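You operate a simulated robot arm through the tools that you are given. There is no shell and no other tool. Be economical: measure what you need, move in short steps, check, and stop when the job is done.

Carry out the task below with a simulated two-armed robot. There is one attempt and no reset: what you move stays moved.

JOB
Take the striped towel from the sorting shelf and hang it over the black rail.

Only the result counts: the job must be done as asked and must still hold three seconds after the hand-in. Knocking over, shifting, dropping, spilling or breaking anything else fails it. Flat cloth is picked up by pressing the open fingertips on it (5 to 10 N) and closing them slowly along it; thin cloth reads only 2 to 8 mm in the jaws.

ROBOT AND FRAMES
Two 7-joint arms with two-finger parallel grippers on one trunk, on a base that drives. Base frame: it is fixed to the floor where the robot stands at the start and does not move with it; the origin is under the middle of the robot, x ahead of it, y to its left, z up; the surface under the hand at the start is at about z = 880. Lengths are in mm, angles in degrees, forces in N, time in s.
The left shoulder is at the start at [20, 170, 1153], the right one opposite. With the tool pointing down near the work surface each hand reaches from about 220 to 680 mm from the robot's upright axis, wherever it stands, measured 20 degrees to its own side. Payload 3.8 kg a hand.
Tool frame (each hand has its own): the origin (TCP) lies between the finger pads and is the grasp point; the fingertips stand 30 mm ahead of it; z points along the fingers, y is the line along which they close. Largest opening 110 mm; finger width 20, thickness 10; the body of the gripper, 48 by 112 mm, starts 55 mm behind the TCP.
Orientation is that of the tool frame in the base frame, as a unit quaternion [x, y, z, w]. With the fingers straight down and closing along the base's y, the tool's x points along the base's -x, its y along +y and its z along -z.

CONTROLS
- The arms move only by the tool send_rows. It takes "left_moves", "right_moves" or both (then of equal length, played together; a hand with none holds still); each is a list that holds one entry, the list of rows, each a list of 7 numbers: the shift along the tool's x, y, z in units of 300 mm (1.0 is 300 mm), then the turn, a rotation vector about the tool's x, y, z in units of 120 degrees (1.0 is 120 degrees), then the closure, from 0 (fully open) to 1 (shut). In form: [[[tx, ty, tz, rx, ry, rz, grip], ...]]. A call has 1 to 12 rows; each row is the pose to reach, as a shift and turn from the pose commanded when the call began, along the tool's axes at that moment. A call with a number of a shift or a turn outside -1 to 1 is refused whole. Each row takes 0.2 s and may step no farther than 50 mm and 8.6 degrees from the row before; otherwise, or with a gripper value out of range, the whole call is refused. A pose out of reach is approached as far as the arm can. The call stops where the force on the tool passes 40 N (or 10 N more than at its start, if that is more) or the arm is blocked; 0.2 s more then pass. The fingers move at their own pace (about 72 mm/s each) and stop on an object; they squeeze with about 27 N. The grip force told is the motor's: it shows also when the fingers shut on nothing. Time passes only in rows, and 0.2 s behind the last, so rows that repeat a pose let the fingers close. The reply holds the time, the measured pose of the TCP, the force on the tool along the base axes, the opening and the grip force, in the units named above and with some noise, with the torque about the TCP (base axes, N m) and any sound that the robot's microphone picked up, and new pictures: "views" is both (left out), scene, wrist or none (wrist: the cameras of the hands that moved).
- Cameras (640 x 400 px; columns grow to the right, rows downward): "scene" is now at [112.7, -12, 1328.7]; the picture's right is [-0.11, -0.99, 0.00], its down [-0.52, 0.06, -0.85] and it looks along [0.85, -0.09, -0.52] (base axes); focal length 249 px, centre (320, 200). "left" rides on the left gripper at [72, -17, -103] in its tool frame; the picture's right is [0.23, 0.97, 0.00], its down [-0.76, 0.18, -0.62] and it looks along [-0.61, 0.14, 0.78] (tool axes); focal length 222 px, centre (320, 200). "right" rides on the right gripper at [72, 17, -103] in its tool frame; the picture's right is [-0.23, 0.97, 0.00], its down [-0.76, -0.18, -0.62] and it looks along [-0.61, -0.14, 0.78] (tool axes); focal length 222 px, centre (320, 200). There is no depth. A picture from a camera that has moved, and an enlarged one, comes with that camera's place and axes in the base frame and with its lens. The place of the scene camera against the robot may be out by one fixed shift of up to 25 mm in any direction.
- move_column(by): slides the trunk up (or, below 0, down) by that many mm; the arms and the scene camera ride with it, the base frame stays. It gives what a move gives, with no picture.
- base_move(legs): drives the robot by 1 to 6 legs, each [ahead, turn to the left] in mm and degrees, along the robot's own axes; the way and the turn of a leg run together, so that a leg with both is an arc; at most 1500 mm and 180 degrees a leg. The arms and the cameras ride along, it lands a little off, and it stops where it bumps. It gives what a move gives, and a new picture of the scene camera.
- pan_tilt(pan, tilt): turns the head with the scene camera to pan (to the left, within 80 degrees either way) and tilt (down, from -29 to 69), counted from straight ahead of the robot. It gives what a move gives, and a new picture of the scene camera.
- close_up(camera, box): a new picture of the part [left, top, right, bottom] of that camera's present view, enlarged. It takes no simulated time.
- close_job(): hands the job in; it is judged then, once.

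Work in short steps. Places have to be worked out from the pictures, the camera data and where the tool is seen: move nearer, look again, correct. Check each grasp and each placing, and mend what went wrong. You have 120 turns and 260 pictures in all, those below and enlarged ones among them. Open the grippers and draw the arms clear of the work before you hand the job in, unless the task says otherwise; then end with one line.

The tools are called after "Emit:" as a command line: name --argument value ..., lists and objects as JSON in quotes. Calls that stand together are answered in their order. send_rows: Moves the arms, as the interface text tells. Its arguments: {"type":"object","properties":{"left_moves":{"type":"array","items":{"type":"array","items":{"type":"array","items":{"type":"number"}}}},"right_moves":{"type":"array","items":{"type":"array","items":{"type":"array","items":{"type":"number"}}}},"views":{"type":"string","enum":["both","scene","wrist","none"]}},"required":[]} The other tools are called the same way: move_column (by) slides the trunk up or down; base_move (legs) drives the base; pan_tilt (pan, tilt) turns the head that bears the scene camera; close_up (camera, box) takes an enlarged picture of a part of a camera's view; close_job () hands the job in.

At the start:

```text
time: 0.0
left_eef_pos: [530.0, 171.2, 1022.9]
left_orientation: [0.0, 1.0, -0.001, 0.0]
left_wrist_force: [0.5, -0.2, -0.9]
left_moment: [-0.03, 0.02, 0.0]
left_finger_gap: 109.9
left_finger_force: 0.0
right_eef_pos: [475.9, -172.2, 1110.3]
right_orientation: [0.0, 1.0, -0.001, 0.0]
right_wrist_force: [0.2, 0.7, -0.6]
right_moment: [0.02, -0.01, -0.03]
right_finger_gap: 109.9
right_finger_force: 0.0
trunk travel left (down, up): [-250.0, 320.0]
robot x, y, heading: [0.1, 1.9, 0.2]
head pan, tilt: [-6.2, 31.6]
```

scene: 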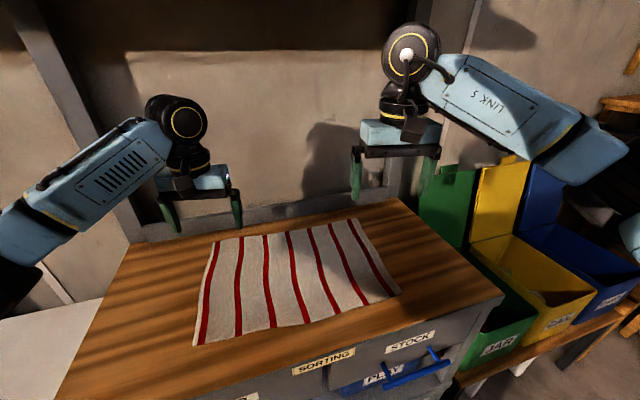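
right: 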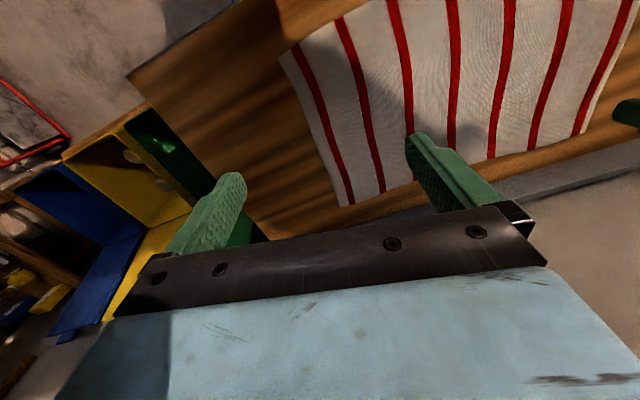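
left: 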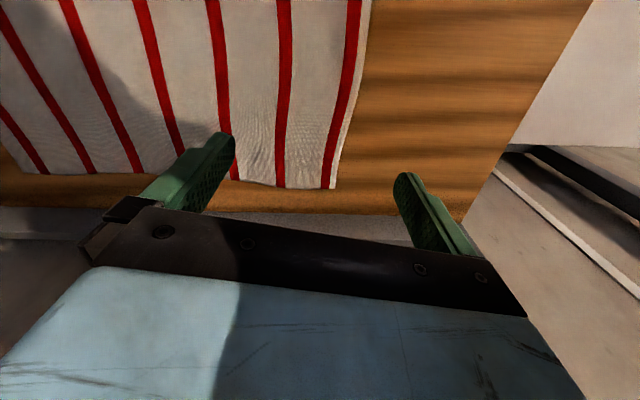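

The towel lies flat on the bench in front; the rail isn't visible yet. I look around to the left and right with the head.

Emit:
pan_tilt --pan 70 --tilt 25

Emit:
pan_tilt --pan -70 --tilt 25

```text
time: 1.5
left_eef_pos: [530.6, 170.3, 1023.4]
left_orientation: [-0.001, 1.0, 0.0, 0.0]
left_wrist_force: [0.1, -0.7, 0.8]
left_moment: [-0.03, -0.02, -0.02]
left_finger_gap: 110.0
left_finger_force: 0.1
right_eef_pos: [476.4, -172.2, 1110.6]
right_orientation: [0.0, 1.0, 0.0, 0.001]
right_wrist_force: [-0.8, -0.6, -0.8]
right_moment: [-0.05, -0.03, -0.02]
right_finger_gap: 110.4
right_finger_force: 0.1
trunk travel left (down, up): [-250.0, 320.0]
robot x, y, heading: [-2.8, 0.4, -0.1]
head pan, tilt: [70.0, 25.0]
camera scene: at [55.1, 84.3, 1339.2], right [0.94, -0.34, 0.0], down [-0.14, -0.4, -0.91], along [0.31, 0.85, -0.42], focal length 249 px, centre (320, 200)
```

scene: 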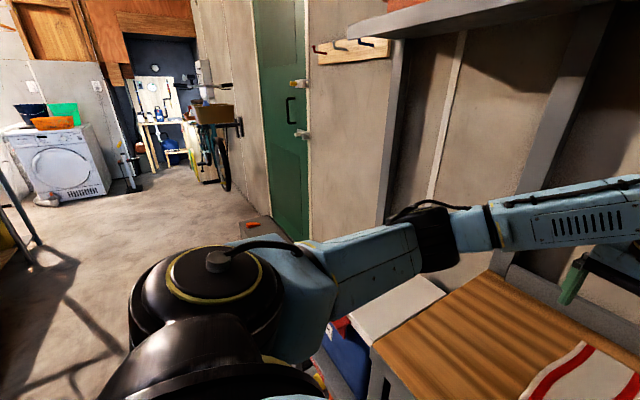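

```text
time: 3.7
left_eef_pos: [529.8, 170.6, 1022.7]
left_orientation: [0.0, 1.0, 0.0, 0.0]
left_wrist_force: [0.0, 0.6, -0.1]
left_moment: [0.0, 0.0, 0.01]
left_finger_gap: 109.9
left_finger_force: 0.1
right_eef_pos: [474.9, -171.9, 1109.8]
right_orientation: [0.0, 1.0, 0.0, 0.0]
right_wrist_force: [0.2, 1.1, 0.3]
right_moment: [0.01, 0.01, 0.04]
right_finger_gap: 109.9
right_finger_force: 0.0
trunk travel left (down, up): [-250.0, 320.0]
robot x, y, heading: [-0.6, -0.5, 0.1]
head pan, tilt: [-70.0, 25.0]
camera scene: at [55.1, -88.9, 1339.2], right [-0.94, -0.34, 0.0], down [-0.14, 0.4, -0.91], along [0.31, -0.85, -0.42], focal length 249 px, centre (320, 200)
```

scene: 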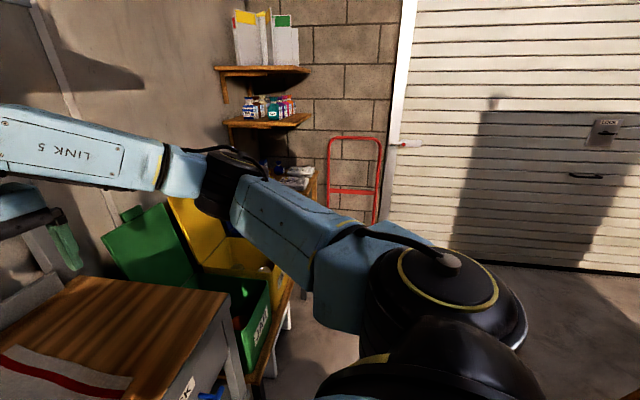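

No rail yet, but a dark stand shows at the far left edge of the left view. I look further left.

Emit:
pan_tilt --pan 80 --tilt 15

Emit:
close_up --camera "scene" --box '[0, 60, 320, 260]'

Emit:
pan_tilt --pan -80 --tilt 15

```text
time: 6.1
left_eef_pos: [531.3, 170.0, 1021.9]
left_orientation: [0.0, 1.0, 0.0, 0.0]
left_wrist_force: [-0.1, 1.0, 0.3]
left_moment: [0.0, 0.02, -0.04]
left_finger_gap: 110.0
left_finger_force: 0.0
right_eef_pos: [477.3, -172.1, 1110.4]
right_orientation: [0.0, 1.0, -0.001, -0.001]
right_wrist_force: [0.2, 1.2, 0.0]
right_moment: [0.02, -0.03, 0.02]
right_finger_gap: 110.1
right_finger_force: 0.0
trunk travel left (down, up): [-250.0, 320.0]
robot x, y, heading: [-4.8, -0.0, 0.0]
head pan, tilt: [80.0, 15.0]
camera scene: at [39.8, 89.7, 1355.5], right [0.98, -0.17, 0.0], down [-0.05, -0.25, -0.97], along [0.17, 0.95, -0.26], focal length 249 px, centre (320, 200)
```

scene: 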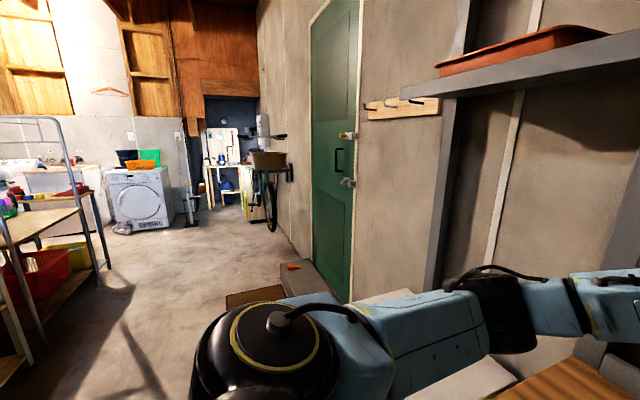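

```text
2.00 times, centred on (160, 160) of scene
camera zoom: at [39.8, 89.7, 1355.5], right [0.98, -0.17, 0.0], down [-0.05, -0.25, -0.97], along [0.17, 0.95, -0.26], focal length 499 px, centre (640, 280)
```

zoom: 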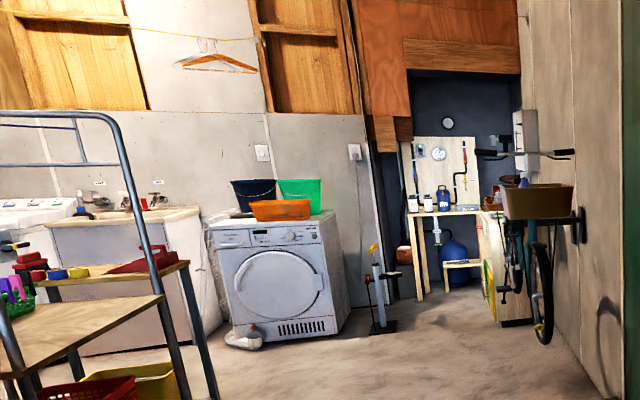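

```text
time: 8.5
left_eef_pos: [531.0, 170.0, 1023.1]
left_orientation: [0.0, 1.0, 0.0, 0.0]
left_wrist_force: [0.5, -0.7, -0.1]
left_moment: [-0.02, 0.0, 0.02]
left_finger_gap: 109.9
left_finger_force: 0.0
right_eef_pos: [476.1, -172.4, 1109.8]
right_orientation: [0.0, 1.0, 0.0, -0.001]
right_wrist_force: [-0.5, 0.2, -0.3]
right_moment: [0.03, -0.01, -0.01]
right_finger_gap: 109.9
right_finger_force: 0.0
trunk travel left (down, up): [-250.0, 320.0]
robot x, y, heading: [0.5, 1.0, -0.2]
head pan, tilt: [-80.0, 15.0]
camera scene: at [39.8, -94.3, 1355.5], right [-0.98, -0.17, 0.0], down [-0.05, 0.25, -0.97], along [0.17, -0.95, -0.26], focal length 249 px, centre (320, 200)
```

scene: 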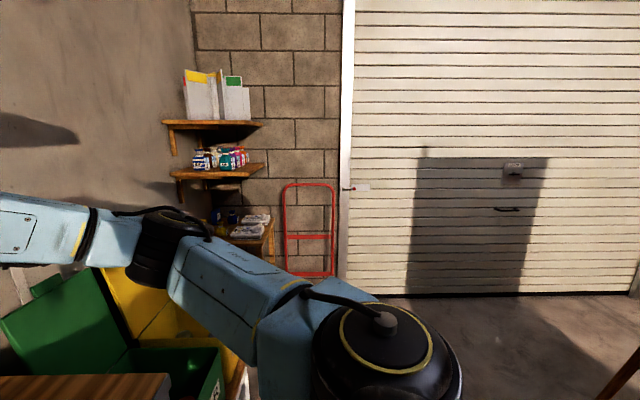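

I back away from the bench and turn left to see what's behind; floor there is clear.

Emit:
base_move --legs '[[-350, 0], [0, 90]]'

Emit:
pan_tilt --pan 60 --tilt 15

```text
time: 14.6
left_eef_pos: [-521.1, 529.6, 1023.2]
left_orientation: [0.709, -0.705, 0.0, 0.0]
left_wrist_force: [0.4, 0.0, 0.8]
left_moment: [0.02, -0.03, 0.0]
left_finger_gap: 109.8
left_finger_force: 0.1
right_eef_pos: [-181.4, 476.4, 1110.9]
right_orientation: [0.71, -0.704, 0.0, -0.001]
right_wrist_force: [0.4, -0.1, 0.2]
right_moment: [0.0, -0.03, 0.01]
right_finger_gap: 109.8
right_finger_force: 0.0
trunk travel left (down, up): [-250.0, 320.0]
robot x, y, heading: [-349.4, -0.9, 90.3]
head pan, tilt: [-80.0, 15.0]
camera scene: at [-254.3, 35.9, 1355.5], right [0.18, -0.98, 0.0], down [-0.25, -0.05, -0.97], along [0.95, 0.17, -0.26], focal length 249 px, centre (320, 200)
```

scene: 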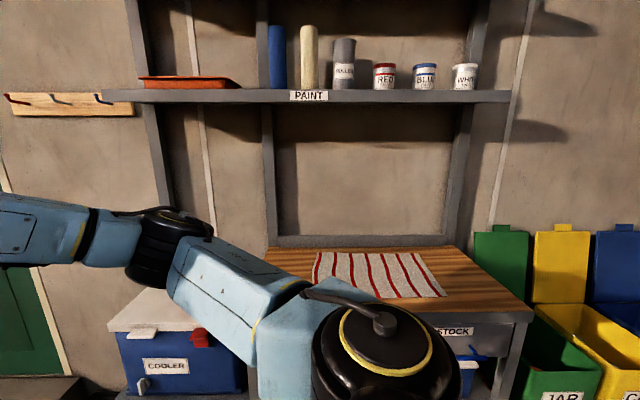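

```text
time: 16.9
left_eef_pos: [-522.8, 529.1, 1023.0]
left_orientation: [0.709, -0.705, 0.0, 0.0]
left_wrist_force: [0.9, 0.5, 0.1]
left_moment: [-0.01, 0.01, -0.01]
left_finger_gap: 110.0
left_finger_force: 0.0
right_eef_pos: [-180.2, 476.5, 1110.4]
right_orientation: [0.709, -0.705, 0.0, 0.0]
right_wrist_force: [0.3, -0.2, -0.2]
right_moment: [0.0, 0.0, -0.01]
right_finger_gap: 110.2
right_finger_force: 0.1
trunk travel left (down, up): [-250.0, 320.0]
robot x, y, heading: [-346.8, -3.6, 90.5]
head pan, tilt: [60.0, 15.0]
camera scene: at [-427.2, 65.3, 1355.5], right [0.49, 0.87, 0.0], down [0.22, -0.13, -0.97], along [-0.84, 0.48, -0.26], focal length 249 px, centre (320, 200)
```

scene: 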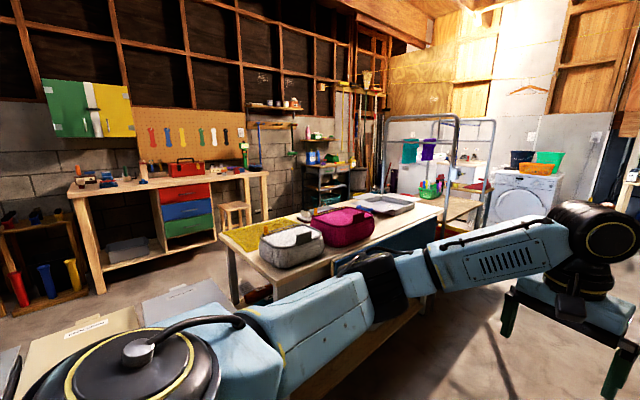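

A frame with hanging coloured cloths is visible; I zoom in there.

Emit:
close_up --camera "scene" --box '[360, 90, 520, 190]'

Emit:
close_up --camera "scene" --box '[200, 60, 400, 185]'

Emit:
pan_tilt --pan 80 --tilt 20

Emit:
pan_tilt --pan 0 --tilt 15

```text
4.00 times, centred on (440, 140) of scene
camera zoom: at [-427.2, 65.3, 1355.5], right [0.49, 0.87, 0.0], down [0.22, -0.13, -0.97], along [-0.84, 0.48, -0.26], focal length 997 px, centre (-160, 440)
```

zoom: 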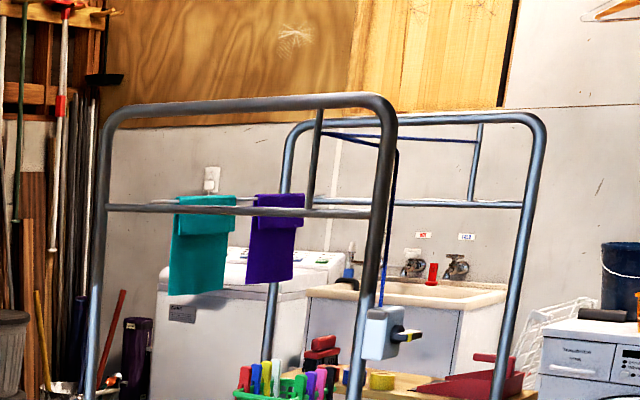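

```text
3.20 times, centred on (300, 122) of scene
camera zoom: at [-427.2, 65.3, 1355.5], right [0.49, 0.87, 0.0], down [0.22, -0.13, -0.97], along [-0.84, 0.48, -0.26], focal length 798 px, centre (384, 448)
```

zoom: 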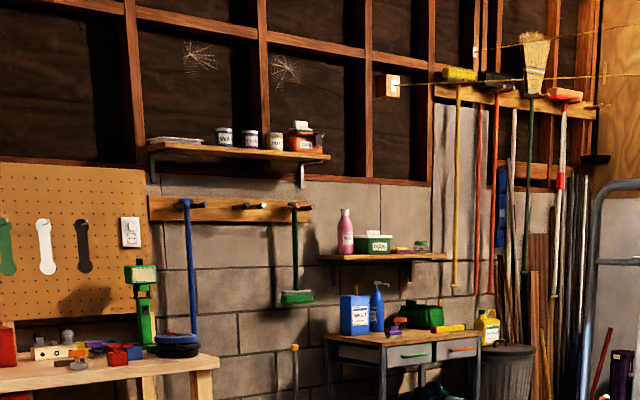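

```text
time: 17.7
left_eef_pos: [-521.4, 528.9, 1023.2]
left_orientation: [0.709, -0.705, 0.0, 0.0]
left_wrist_force: [-0.6, 0.2, 1.0]
left_moment: [0.01, 0.04, 0.0]
left_finger_gap: 110.0
left_finger_force: 0.0
right_eef_pos: [-178.8, 476.6, 1109.6]
right_orientation: [0.71, -0.704, 0.0, 0.0]
right_wrist_force: [-0.8, -0.3, -0.2]
right_moment: [0.01, -0.01, 0.02]
right_finger_gap: 109.9
right_finger_force: 0.0
trunk travel left (down, up): [-250.0, 320.0]
robot x, y, heading: [-346.7, -0.8, 90.4]
head pan, tilt: [80.0, 20.0]
camera scene: at [-437.8, 34.7, 1347.4], right [0.17, 0.99, 0.0], down [0.34, -0.06, -0.94], along [-0.93, 0.16, -0.34], focal length 249 px, centre (320, 200)
```

scene: 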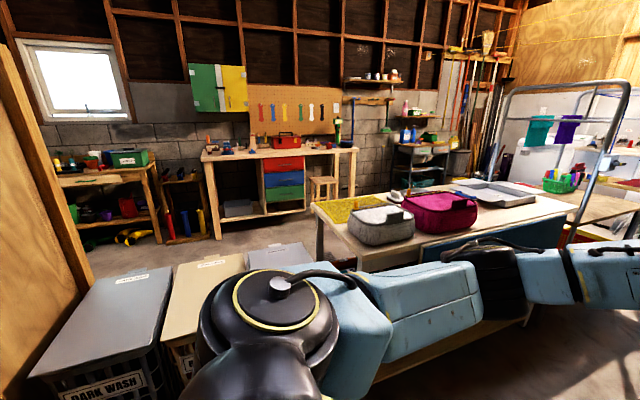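

```text
time: 19.2
left_eef_pos: [-521.1, 529.8, 1023.5]
left_orientation: [0.709, -0.705, 0.001, 0.0]
left_wrist_force: [-0.1, -1.0, 0.3]
left_moment: [-0.01, -0.03, -0.02]
left_finger_gap: 110.1
left_finger_force: 0.1
right_eef_pos: [-179.9, 477.6, 1111.2]
right_orientation: [0.709, -0.705, 0.0, 0.0]
right_wrist_force: [-0.6, -0.6, 1.0]
right_moment: [0.03, 0.02, 0.02]
right_finger_gap: 110.1
right_finger_force: 0.1
trunk travel left (down, up): [-250.0, 320.0]
robot x, y, heading: [-347.9, -1.3, 90.5]
head pan, tilt: [0.0, 15.0]
camera scene: at [-346.7, 112.5, 1355.5], right [1.0, 0.01, 0.0], down [0.0, -0.26, -0.97], along [-0.01, 0.97, -0.26], focal length 249 px, centre (320, 200)
```

scene: 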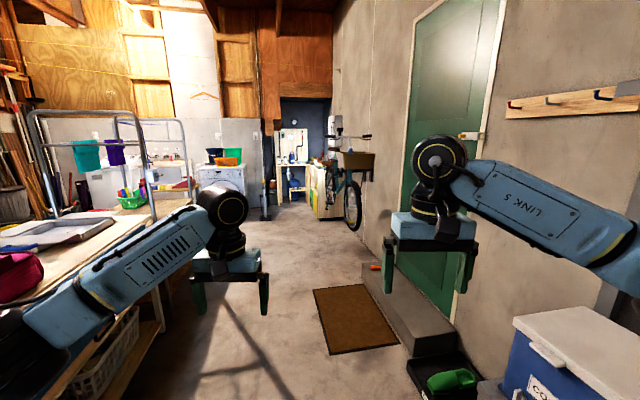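

Still no clearly black rail; I turn a bit further to see the remaining sector.

Emit:
base_move --legs '[[0, 50]]'

Emit:
pan_tilt --pan 75 --tilt 15

Emit:
pan_tilt --pan -10 --tilt 25

```text
time: 21.9
left_eef_pos: [-864.7, 207.3, 1022.9]
left_orientation: [0.941, -0.339, 0.0, 0.0]
left_wrist_force: [0.3, 0.7, 0.2]
left_moment: [0.01, 0.0, 0.01]
left_finger_gap: 109.7
left_finger_force: 0.1
right_eef_pos: [-606.9, 435.9, 1110.2]
right_orientation: [0.941, -0.338, 0.001, 0.0]
right_wrist_force: [0.6, -0.2, -0.2]
right_moment: [0.01, -0.02, 0.02]
right_finger_gap: 109.9
right_finger_force: 0.0
trunk travel left (down, up): [-250.0, 320.0]
robot x, y, heading: [-349.3, -3.1, 140.5]
head pan, tilt: [0.0, 15.0]
camera scene: at [-434.4, 70.7, 1355.5], right [0.64, 0.77, 0.0], down [0.2, -0.16, -0.97], along [-0.74, 0.62, -0.26], focal length 249 px, centre (320, 200)
```

scene: 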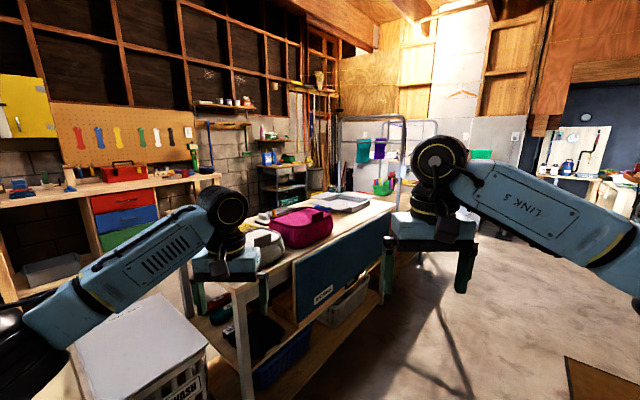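

```text
time: 23.4
left_eef_pos: [-865.5, 206.6, 1022.4]
left_orientation: [0.941, -0.339, 0.0, 0.0]
left_wrist_force: [0.0, -1.0, 0.0]
left_moment: [0.01, 0.05, -0.04]
left_finger_gap: 109.9
left_finger_force: 0.0
right_eef_pos: [-606.3, 436.3, 1110.8]
right_orientation: [0.941, -0.338, 0.0, 0.0]
right_wrist_force: [0.0, 0.2, 0.4]
right_moment: [-0.02, -0.03, 0.01]
right_finger_gap: 109.9
right_finger_force: 0.1
trunk travel left (down, up): [-250.0, 320.0]
robot x, y, heading: [-351.5, -0.7, 140.4]
head pan, tilt: [75.0, 15.0]
camera scene: at [-438.2, -42.7, 1355.5], right [-0.58, 0.82, 0.0], down [0.21, 0.15, -0.97], along [-0.79, -0.56, -0.26], focal length 249 px, centre (320, 200)
```

scene: 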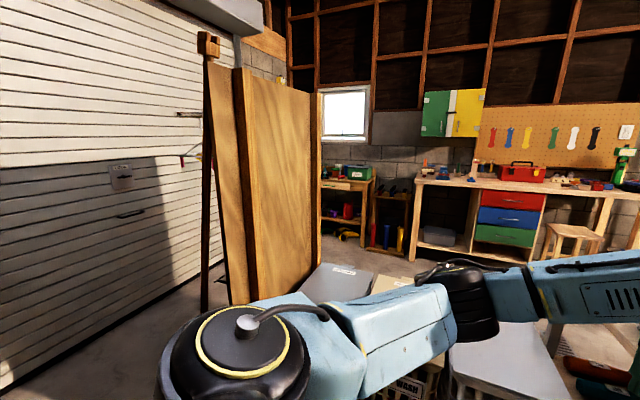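

```text
time: 24.9
left_eef_pos: [-865.3, 207.4, 1023.5]
left_orientation: [0.941, -0.339, 0.0, 0.0]
left_wrist_force: [0.2, 0.2, 0.6]
left_moment: [-0.01, -0.01, 0.01]
left_finger_gap: 109.7
left_finger_force: 0.0
right_eef_pos: [-607.2, 436.6, 1109.3]
right_orientation: [0.941, -0.338, -0.001, 0.0]
right_wrist_force: [0.6, 0.2, 0.6]
right_moment: [0.0, 0.0, 0.03]
right_finger_gap: 110.2
right_finger_force: 0.1
trunk travel left (down, up): [-250.0, 320.0]
robot x, y, heading: [-347.4, 1.7, 140.3]
head pan, tilt: [-10.0, 25.0]
camera scene: at [-421.9, 81.5, 1339.3], right [0.76, 0.65, 0.0], down [0.27, -0.32, -0.91], along [-0.59, 0.69, -0.42], focal length 249 px, centre (320, 200)
```

scene: 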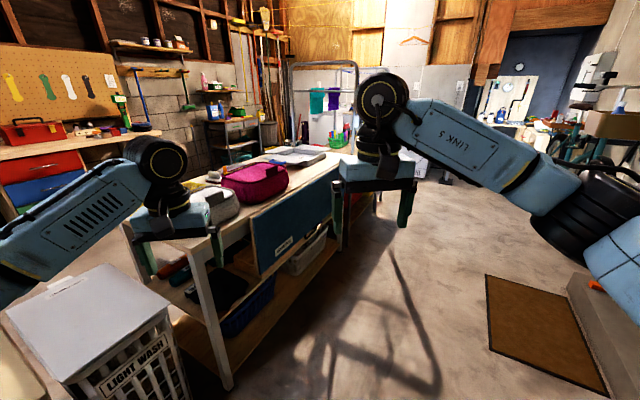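

A wooden folding screen hides part of the room, with something sticking out behind it. I zoom there.

Emit:
pan_tilt --pan 80 --tilt 25

Emit:
close_up --camera "scene" --box '[130, 50, 330, 300]'

Emit:
pan_tilt --pan -25 --tilt 10

Emit:
close_up --camera "scene" --box '[480, 40, 640, 220]'

```text
time: 26.6
left_eef_pos: [-865.8, 206.4, 1023.0]
left_orientation: [0.941, -0.339, 0.001, 0.001]
left_wrist_force: [-0.6, 0.4, 0.4]
left_moment: [0.04, 0.01, 0.0]
left_finger_gap: 109.9
left_finger_force: 0.1
right_eef_pos: [-606.1, 435.5, 1110.7]
right_orientation: [0.941, -0.338, 0.0, 0.0]
right_wrist_force: [-0.5, 0.1, 0.5]
right_moment: [0.01, 0.0, 0.04]
right_finger_gap: 109.9
right_finger_force: 0.0
trunk travel left (down, up): [-250.0, 320.0]
robot x, y, heading: [-347.1, 0.2, 140.6]
head pan, tilt: [80.0, 25.0]
camera scene: at [-432.3, -48.3, 1339.2], right [-0.65, 0.76, 0.0], down [0.32, 0.27, -0.91], along [-0.69, -0.59, -0.42], focal length 249 px, centre (320, 200)
```

scene: 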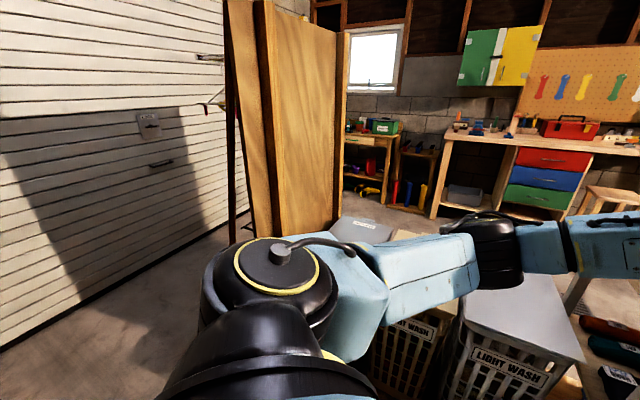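

```text
1.60 times, centred on (230, 175) of scene
camera zoom: at [-432.3, -48.3, 1339.2], right [-0.65, 0.76, 0.0], down [0.32, 0.27, -0.91], along [-0.69, -0.59, -0.42], focal length 399 px, centre (464, 240)
```

zoom: 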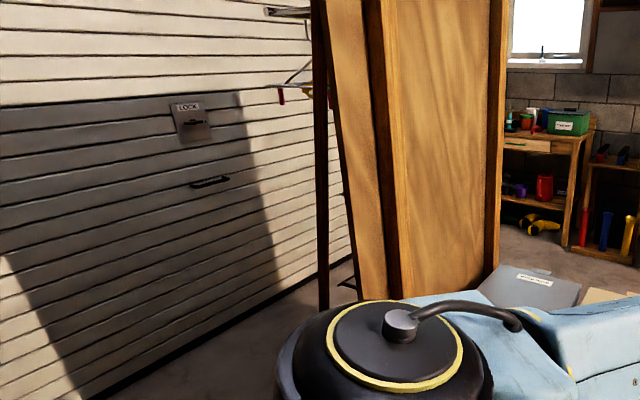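

```text
time: 28.4
left_eef_pos: [-866.0, 207.0, 1023.2]
left_orientation: [0.941, -0.339, 0.0, 0.0]
left_wrist_force: [-1.0, 0.5, -0.2]
left_moment: [-0.01, 0.0, 0.0]
left_finger_gap: 109.9
left_finger_force: 0.1
right_eef_pos: [-606.9, 435.5, 1110.1]
right_orientation: [0.941, -0.338, 0.0, 0.0]
right_wrist_force: [1.1, 0.8, 0.6]
right_moment: [-0.01, -0.02, 0.0]
right_finger_gap: 110.1
right_finger_force: 0.1
trunk travel left (down, up): [-250.0, 320.0]
robot x, y, heading: [-344.9, 0.1, 140.5]
head pan, tilt: [-25.0, 10.0]
camera scene: at [-402.1, 95.4, 1363.6], right [0.9, 0.43, 0.0], down [0.07, -0.16, -0.98], along [-0.42, 0.89, -0.17], focal length 249 px, centre (320, 200)
```

scene: 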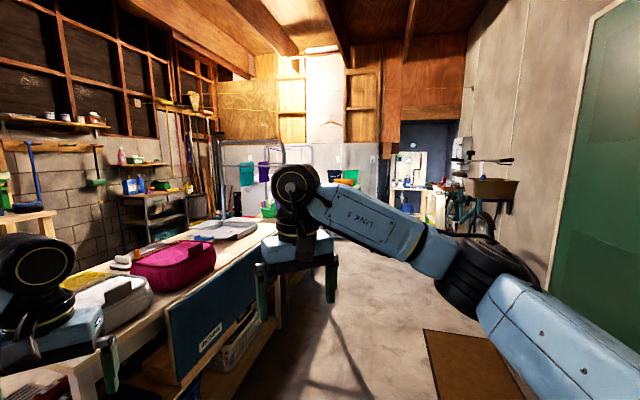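

```text
2.22 times, centred on (560, 130) of scene
camera zoom: at [-402.1, 95.4, 1363.6], right [0.9, 0.43, 0.0], down [0.07, -0.16, -0.98], along [-0.42, 0.89, -0.17], focal length 554 px, centre (-213, 356)
```

zoom: 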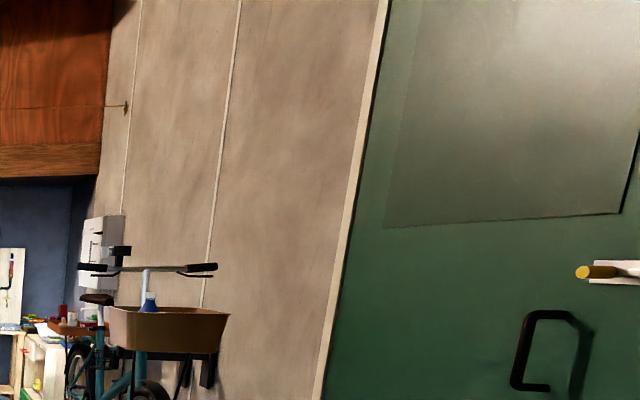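

Behind the screen by the roll-up door there's something like a drying rack. I turn toward that door (all obstacles within arm radius are lower than the hands) and look.

Emit:
base_move --legs '[[0, 129]]'

Emit:
pan_tilt --pan -50 --tilt 20

```text
time: 34.1
left_eef_pos: [-189.5, -533.0, 1022.9]
left_orientation: [0.714, 0.7, 0.0, 0.0]
left_wrist_force: [0.9, 0.0, 0.0]
left_moment: [-0.02, 0.03, -0.01]
left_finger_gap: 109.7
left_finger_force: 0.0
right_eef_pos: [-527.7, -472.9, 1109.8]
right_orientation: [0.714, 0.701, -0.001, 0.0]
right_wrist_force: [0.1, 0.1, 0.1]
right_moment: [0.01, 0.03, 0.04]
right_finger_gap: 110.0
right_finger_force: 0.0
trunk travel left (down, up): [-250.0, 320.0]
robot x, y, heading: [-349.3, -1.5, -90.8]
head pan, tilt: [-25.0, 10.0]
camera scene: at [-387.2, -106.4, 1363.6], right [-0.9, 0.44, 0.0], down [0.08, 0.16, -0.98], along [-0.43, -0.88, -0.17], focal length 249 px, centre (320, 200)
```

scene: 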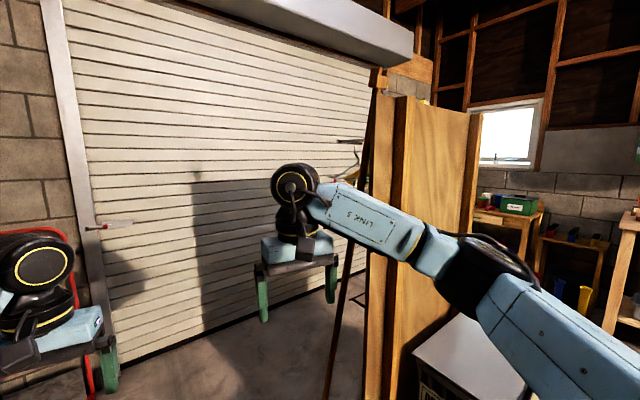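

```text
time: 35.0
left_eef_pos: [-189.9, -533.5, 1023.5]
left_orientation: [0.714, 0.7, 0.001, 0.0]
left_wrist_force: [-0.4, 0.3, 0.0]
left_moment: [-0.02, -0.01, 0.0]
left_finger_gap: 110.0
left_finger_force: 0.0
right_eef_pos: [-529.0, -472.3, 1111.1]
right_orientation: [0.714, 0.701, 0.0, 0.001]
right_wrist_force: [0.3, 0.0, -0.1]
right_moment: [0.04, -0.03, 0.0]
right_finger_gap: 110.2
right_finger_force: 0.0
trunk travel left (down, up): [-250.0, 320.0]
robot x, y, heading: [-346.7, 0.5, -91.2]
head pan, tilt: [-50.0, 20.0]
camera scene: at [-418.8, -81.4, 1347.4], right [-0.63, 0.78, 0.0], down [0.27, 0.21, -0.94], along [-0.73, -0.59, -0.34], focal length 249 px, centre (320, 200)
```

scene: 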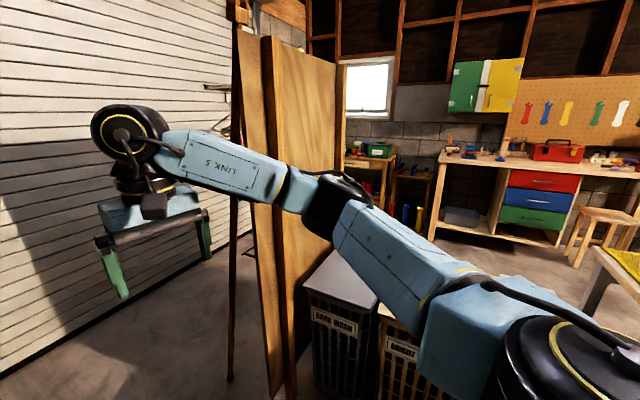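

The screen's near end is at about (-830,-1030). I drive ahead ~900 along the aisle and look right behind it.

Emit:
base_move --legs '[[850, 0]]'

Emit:
pan_tilt --pan -70 --tilt 15

```text
time: 39.5
left_eef_pos: [-211.9, -1385.6, 1022.6]
left_orientation: [0.716, 0.698, 0.0, -0.001]
left_wrist_force: [-0.3, -0.6, 0.9]
left_moment: [-0.01, 0.01, -0.02]
left_finger_gap: 109.9
left_finger_force: 0.1
right_eef_pos: [-552.8, -1322.3, 1110.1]
right_orientation: [0.716, 0.698, 0.0, -0.001]
right_wrist_force: [-0.2, 0.3, 0.1]
right_moment: [0.02, 0.0, -0.01]
right_finger_gap: 110.1
right_finger_force: 0.0
trunk travel left (down, up): [-250.0, 320.0]
robot x, y, heading: [-366.1, -849.2, -91.4]
head pan, tilt: [-50.0, 20.0]
camera scene: at [-439.1, -933.1, 1347.3], right [-0.62, 0.78, 0.0], down [0.27, 0.21, -0.94], along [-0.74, -0.58, -0.34], focal length 249 px, centre (320, 200)
```

scene: 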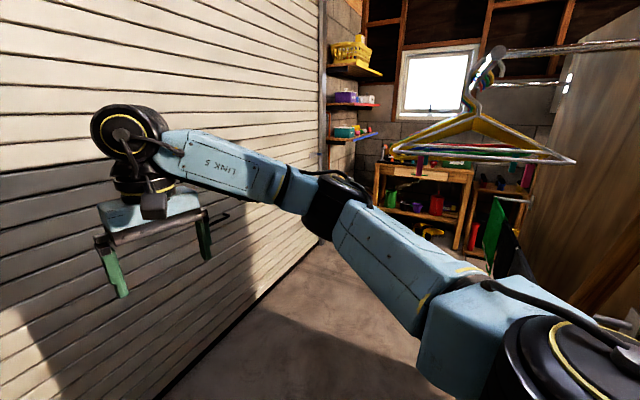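

```text
time: 40.4
left_eef_pos: [-211.9, -1386.0, 1021.6]
left_orientation: [0.716, 0.698, 0.0, 0.0]
left_wrist_force: [-1.3, 0.2, 0.0]
left_moment: [-0.01, 0.01, 0.0]
left_finger_gap: 109.9
left_finger_force: 0.0
right_eef_pos: [-553.4, -1323.2, 1110.0]
right_orientation: [0.717, 0.697, 0.0, 0.0]
right_wrist_force: [-0.6, 0.2, 0.6]
right_moment: [-0.02, 0.01, -0.03]
right_finger_gap: 110.0
right_finger_force: 0.1
trunk travel left (down, up): [-250.0, 320.0]
robot x, y, heading: [-365.9, -850.6, -91.5]
head pan, tilt: [-70.0, 15.0]
camera scene: at [-454.8, -904.5, 1355.5], right [-0.32, 0.95, 0.0], down [0.25, 0.08, -0.97], along [-0.92, -0.31, -0.26], focal length 249 px, centre (320, 200)
```

scene: 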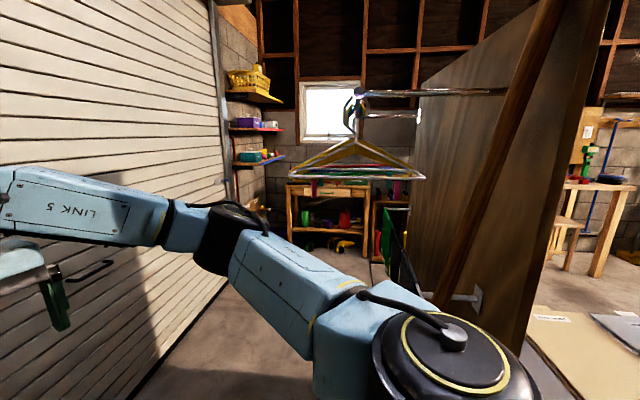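

Behind the screen there are arms with hangers, a low peg, and something black/green. I zoom in.

Emit:
close_up --camera "scene" --box '[340, 170, 520, 320]'

Emit:
close_up --camera "scene" --box '[260, 60, 540, 200]'

```text
2.67 times, centred on (430, 245) of scene
camera zoom: at [-454.8, -904.5, 1355.5], right [-0.32, 0.95, 0.0], down [0.25, 0.08, -0.97], along [-0.92, -0.31, -0.26], focal length 665 px, centre (27, 80)
```

zoom: 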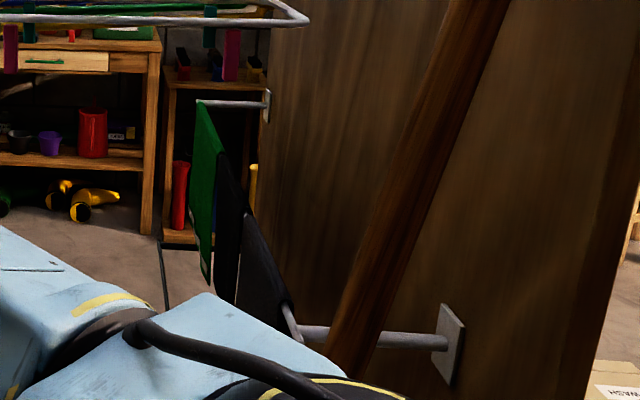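

```text
2.29 times, centred on (400, 130) of scene
camera zoom: at [-454.8, -904.5, 1355.5], right [-0.32, 0.95, 0.0], down [0.25, 0.08, -0.97], along [-0.92, -0.31, -0.26], focal length 570 px, centre (137, 360)
```

zoom: 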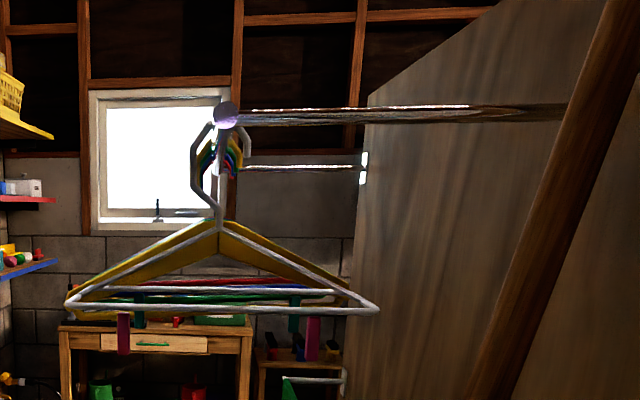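

This one's rail looks grey/silver. Before deciding I check the remaining areas, e.g. the bench front from here.

Emit:
pan_tilt --pan 80 --tilt 20

Emit:
base_move --legs '[[0, 75]]'

```text
time: 42.7
left_eef_pos: [-212.3, -1387.0, 1022.6]
left_orientation: [0.716, 0.698, 0.0, -0.001]
left_wrist_force: [0.0, -0.7, 0.9]
left_moment: [-0.02, 0.0, -0.01]
left_finger_gap: 110.3
left_finger_force: 0.0
right_eef_pos: [-552.8, -1322.9, 1111.0]
right_orientation: [0.716, 0.699, 0.0, 0.0]
right_wrist_force: [0.0, 0.7, 0.9]
right_moment: [-0.01, -0.02, 0.0]
right_finger_gap: 109.7
right_finger_force: 0.0
trunk travel left (down, up): [-250.0, 320.0]
robot x, y, heading: [-367.7, -851.4, -91.1]
head pan, tilt: [80.0, 20.0]
camera scene: at [-275.0, -893.4, 1347.3], right [-0.2, -0.98, 0.0], down [-0.34, 0.07, -0.94], along [0.92, -0.19, -0.34], focal length 249 px, centre (320, 200)
```

scene: 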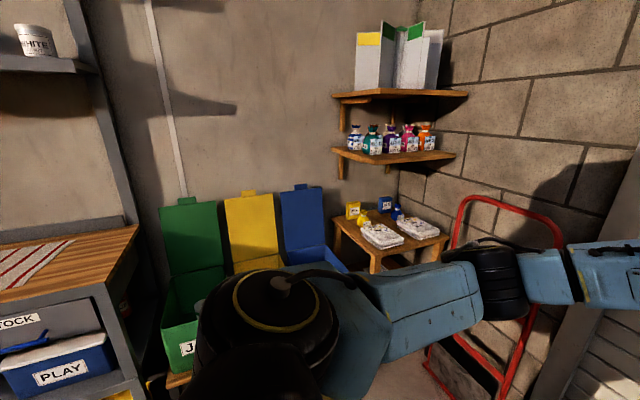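

```text
time: 46.4
left_eef_pos: [188.5, -834.9, 1022.9]
left_orientation: [0.139, 0.99, -0.001, 0.0]
left_wrist_force: [0.0, -0.1, -0.4]
left_moment: [0.05, 0.02, -0.02]
left_finger_gap: 110.0
left_finger_force: 0.1
right_eef_pos: [42.8, -1147.8, 1108.9]
right_orientation: [0.139, 0.99, 0.0, 0.0]
right_wrist_force: [0.4, 0.4, -0.2]
right_moment: [0.01, -0.04, 0.04]
right_finger_gap: 109.9
right_finger_force: 0.1
trunk travel left (down, up): [-250.0, 320.0]
robot x, y, heading: [-367.7, -847.6, -16.1]
head pan, tilt: [80.0, 20.0]
camera scene: at [-304.5, -775.7, 1347.3], right [0.9, -0.44, 0.0], down [-0.15, -0.31, -0.94], along [0.41, 0.84, -0.34], focal length 249 px, centre (320, 200)
```

scene: 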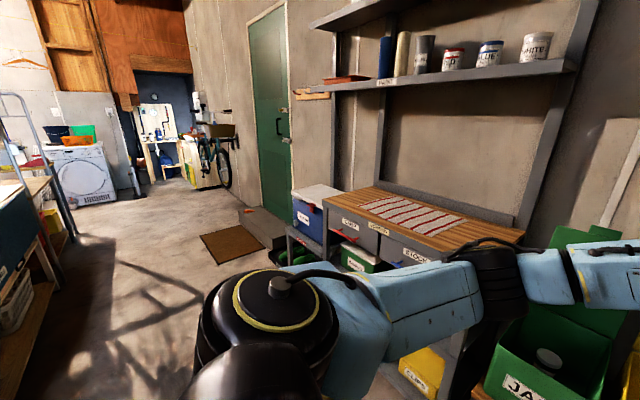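

Zooming on the nook/bike and on the laundry side from here.

Emit:
close_up --camera "scene" --box '[110, 60, 260, 220]'

Emit:
close_up --camera "scene" --box '[0, 80, 160, 280]'

```text
2.50 times, centred on (185, 140) of scene
camera zoom: at [-304.5, -775.7, 1347.3], right [0.9, -0.44, 0.0], down [-0.15, -0.31, -0.94], along [0.41, 0.84, -0.34], focal length 623 px, centre (658, 350)
```

zoom: 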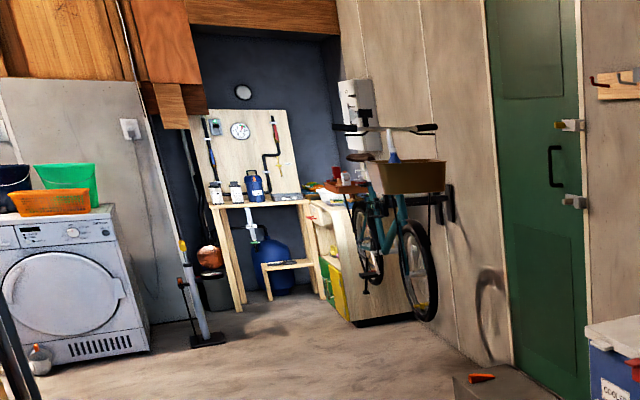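

```text
2.00 times, centred on (80, 180) of scene
camera zoom: at [-304.5, -775.7, 1347.3], right [0.9, -0.44, 0.0], down [-0.15, -0.31, -0.94], along [0.41, 0.84, -0.34], focal length 499 px, centre (800, 240)
```

zoom: 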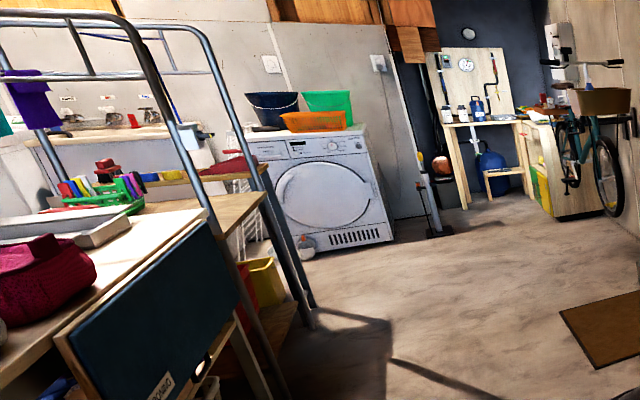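

The rail behind the screen needs a better look: part of it looked black. I go back and farther along, then look west.

Emit:
base_move --legs '[[0, -75], [380, 0]]'

Emit:
pan_tilt --pan -78 --tilt 22

Emit:
close_up --camera "scene" --box '[300, 120, 520, 320]'

```text
time: 52.0
left_eef_pos: [-213.2, -1766.2, 1023.6]
left_orientation: [0.714, 0.7, 0.0, 0.0]
left_wrist_force: [0.0, -0.6, -0.7]
left_moment: [0.01, -0.02, -0.02]
left_finger_gap: 109.8
left_finger_force: 0.0
right_eef_pos: [-554.0, -1706.5, 1109.7]
right_orientation: [0.713, 0.701, 0.0, 0.0]
right_wrist_force: [0.8, -0.2, 0.5]
right_moment: [-0.01, 0.0, -0.01]
right_finger_gap: 109.8
right_finger_force: 0.1
trunk travel left (down, up): [-250.0, 320.0]
robot x, y, heading: [-375.4, -1231.4, -91.1]
head pan, tilt: [80.0, 20.0]
camera scene: at [-281.0, -1274.4, 1347.3], right [-0.19, -0.98, 0.0], down [-0.34, 0.07, -0.94], along [0.92, -0.18, -0.34], focal length 249 px, centre (320, 200)
```

scene: 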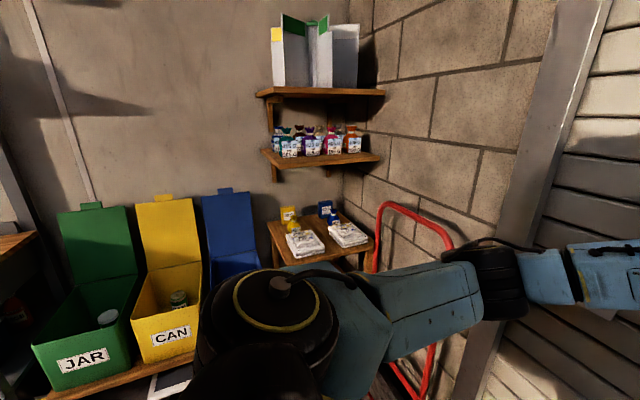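

```text
time: 54.5
left_eef_pos: [-213.5, -1766.2, 1023.7]
left_orientation: [0.713, 0.701, 0.001, 0.0]
left_wrist_force: [0.2, 0.2, 0.8]
left_moment: [0.06, 0.02, -0.02]
left_finger_gap: 110.1
left_finger_force: 0.0
right_eef_pos: [-554.9, -1705.6, 1110.1]
right_orientation: [0.713, 0.701, 0.0, 0.0]
right_wrist_force: [0.3, 0.7, 0.0]
right_moment: [-0.02, 0.02, -0.02]
right_finger_gap: 109.9
right_finger_force: 0.0
trunk travel left (down, up): [-250.0, 320.0]
robot x, y, heading: [-375.2, -1233.3, -91.3]
head pan, tilt: [-78.0, 22.0]
camera scene: at [-463.5, -1273.8, 1344.1], right [-0.19, 0.98, 0.0], down [0.37, 0.07, -0.93], along [-0.91, -0.18, -0.37], focal length 249 px, centre (320, 200)
```

scene: 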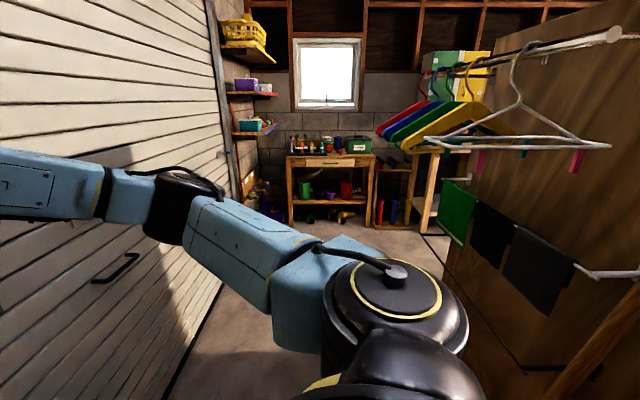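

```text
2.00 times, centred on (410, 220) of scene
camera zoom: at [-463.5, -1273.8, 1344.1], right [-0.19, 0.98, 0.0], down [0.37, 0.07, -0.93], along [-0.91, -0.18, -0.37], focal length 499 px, centre (140, 160)
```

zoom: 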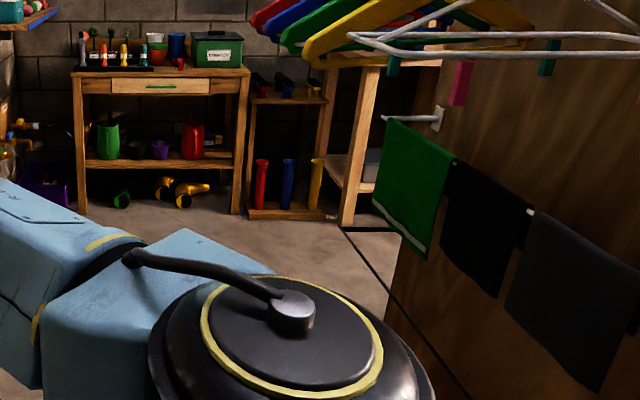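

This rail is silver and holds towels; not clearly black. I back out and go look around the laundry rack side, the only area not yet seen up close.

Emit:
base_move --legs '[[-1230, 0], [0, -178], [800, 0]]'

Emit:
pan_tilt --pan 40 --tilt 18

Emit:
close_up --camera "scene" --box '[160, 50, 480, 250]'

```text
time: 71.8
left_eef_pos: [-507.0, 1318.5, 1023.4]
left_orientation: [-0.703, 0.711, 0.0, 0.0]
left_wrist_force: [0.4, 0.1, -1.0]
left_moment: [-0.02, 0.01, -0.02]
left_finger_gap: 110.1
left_finger_force: 0.0
right_eef_pos: [-166.0, 1259.8, 1109.6]
right_orientation: [-0.704, 0.71, -0.001, 0.001]
right_wrist_force: [0.8, -0.1, 0.2]
right_moment: [-0.01, 0.01, 0.05]
right_finger_gap: 110.0
right_finger_force: 0.0
trunk travel left (down, up): [-250.0, 320.0]
robot x, y, heading: [-339.0, 785.5, 89.4]
head pan, tilt: [-78.0, 22.0]
camera scene: at [-248.1, 823.3, 1344.1], right [0.2, -0.98, 0.0], down [-0.37, -0.07, -0.93], along [0.91, 0.18, -0.37], focal length 249 px, centre (320, 200)
```

scene: 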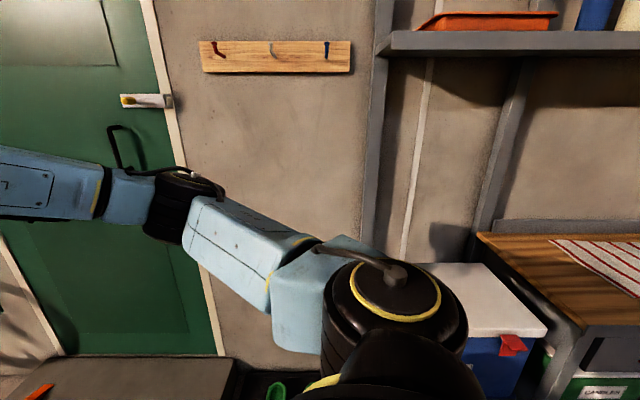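

```text
time: 73.8
left_eef_pos: [-506.1, 1317.2, 1022.5]
left_orientation: [-0.703, 0.711, 0.0, 0.0]
left_wrist_force: [0.3, 0.5, -0.1]
left_moment: [0.03, 0.01, 0.0]
left_finger_gap: 110.3
left_finger_force: 0.0
right_eef_pos: [-166.0, 1260.8, 1109.5]
right_orientation: [-0.704, 0.71, 0.0, 0.0]
right_wrist_force: [0.1, -0.4, 0.4]
right_moment: [0.04, -0.01, 0.01]
right_finger_gap: 110.3
right_finger_force: 0.2
trunk travel left (down, up): [-250.0, 320.0]
robot x, y, heading: [-339.6, 781.1, 89.3]
head pan, tilt: [40.0, 18.0]
camera scene: at [-398.3, 876.6, 1350.6], right [0.77, 0.63, 0.0], down [0.2, -0.24, -0.95], along [-0.6, 0.73, -0.31], focal length 249 px, centre (320, 200)
```

scene: 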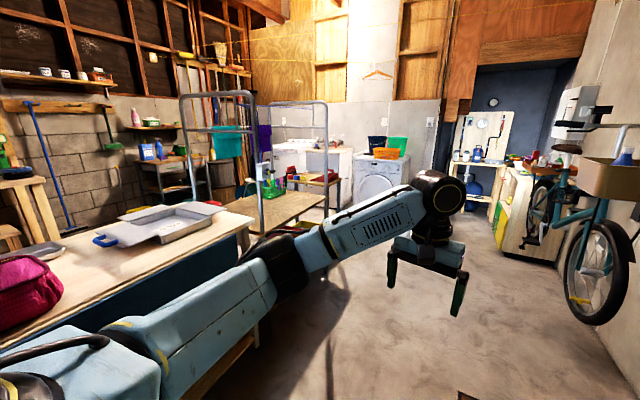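

```text
2.00 times, centred on (320, 150) of scene
camera zoom: at [-398.3, 876.6, 1350.6], right [0.77, 0.63, 0.0], down [0.2, -0.24, -0.95], along [-0.6, 0.73, -0.31], focal length 499 px, centre (320, 300)
```

zoom: 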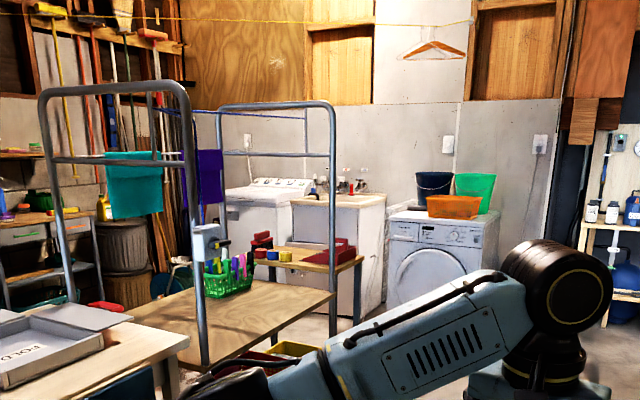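

Zooming on the rack more tightly.

Emit:
close_up --camera "scene" --box '[170, 80, 340, 190]'

Emit:
pan_tilt --pan 75 --tilt 12

Emit:
pan_tilt --pan -35 --tilt 15

```text
3.64 times, centred on (255, 135) of scene
camera zoom: at [-398.3, 876.6, 1350.6], right [0.77, 0.63, 0.0], down [0.2, -0.24, -0.95], along [-0.6, 0.73, -0.31], focal length 906 px, centre (556, 436)
```

zoom: 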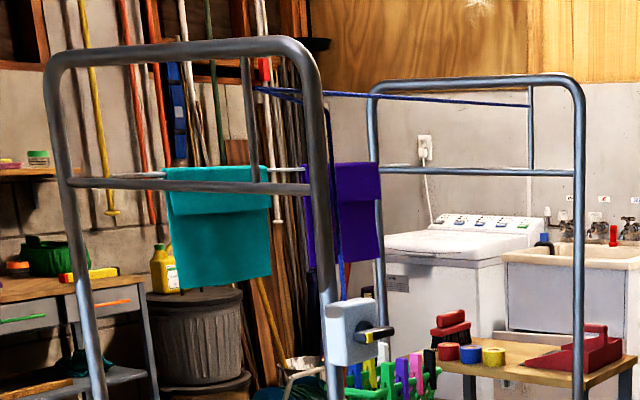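

```text
time: 74.8
left_eef_pos: [-505.7, 1317.3, 1022.1]
left_orientation: [-0.703, 0.711, 0.0, 0.0]
left_wrist_force: [-0.2, 0.4, -0.4]
left_moment: [0.02, 0.01, 0.01]
left_finger_gap: 110.2
left_finger_force: 0.1
right_eef_pos: [-165.1, 1260.4, 1110.5]
right_orientation: [-0.705, 0.71, 0.0, 0.0]
right_wrist_force: [0.6, 0.5, 0.4]
right_moment: [-0.02, 0.01, 0.01]
right_finger_gap: 110.0
right_finger_force: 0.0
trunk travel left (down, up): [-250.0, 320.0]
robot x, y, heading: [-342.9, 787.5, 89.2]
head pan, tilt: [75.0, 12.0]
camera scene: at [-428.9, 829.6, 1360.4], right [0.27, 0.96, 0.0], down [0.2, -0.06, -0.98], along [-0.94, 0.26, -0.21], focal length 249 px, centre (320, 200)
```

scene: 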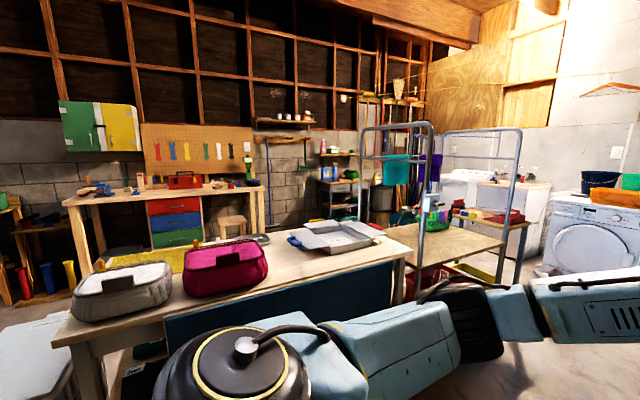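

```text
time: 76.7
left_eef_pos: [-507.3, 1318.0, 1022.9]
left_orientation: [-0.703, 0.711, 0.0, 0.0]
left_wrist_force: [0.0, 0.0, 0.5]
left_moment: [-0.02, 0.01, 0.05]
left_finger_gap: 109.9
left_finger_force: 0.0
right_eef_pos: [-165.0, 1260.5, 1109.8]
right_orientation: [-0.704, 0.71, -0.001, 0.0]
right_wrist_force: [-1.1, 0.3, 0.8]
right_moment: [0.0, 0.0, 0.03]
right_finger_gap: 109.9
right_finger_force: 0.0
trunk travel left (down, up): [-250.0, 320.0]
robot x, y, heading: [-342.5, 788.1, 89.3]
head pan, tilt: [-35.0, 15.0]
camera scene: at [-284.8, 880.5, 1355.5], right [0.81, -0.58, 0.0], down [-0.15, -0.21, -0.97], along [0.56, 0.79, -0.26], focal length 249 px, centre (320, 200)
```

scene: 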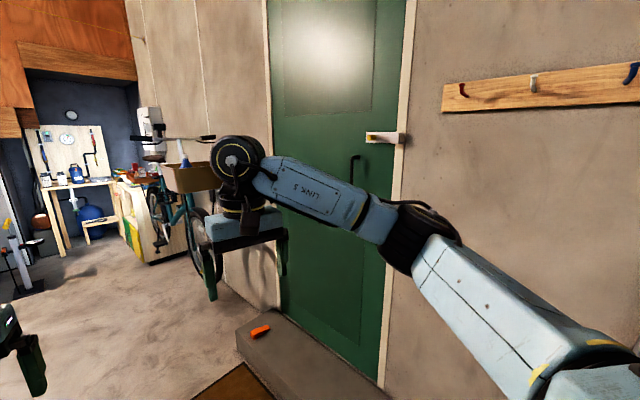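

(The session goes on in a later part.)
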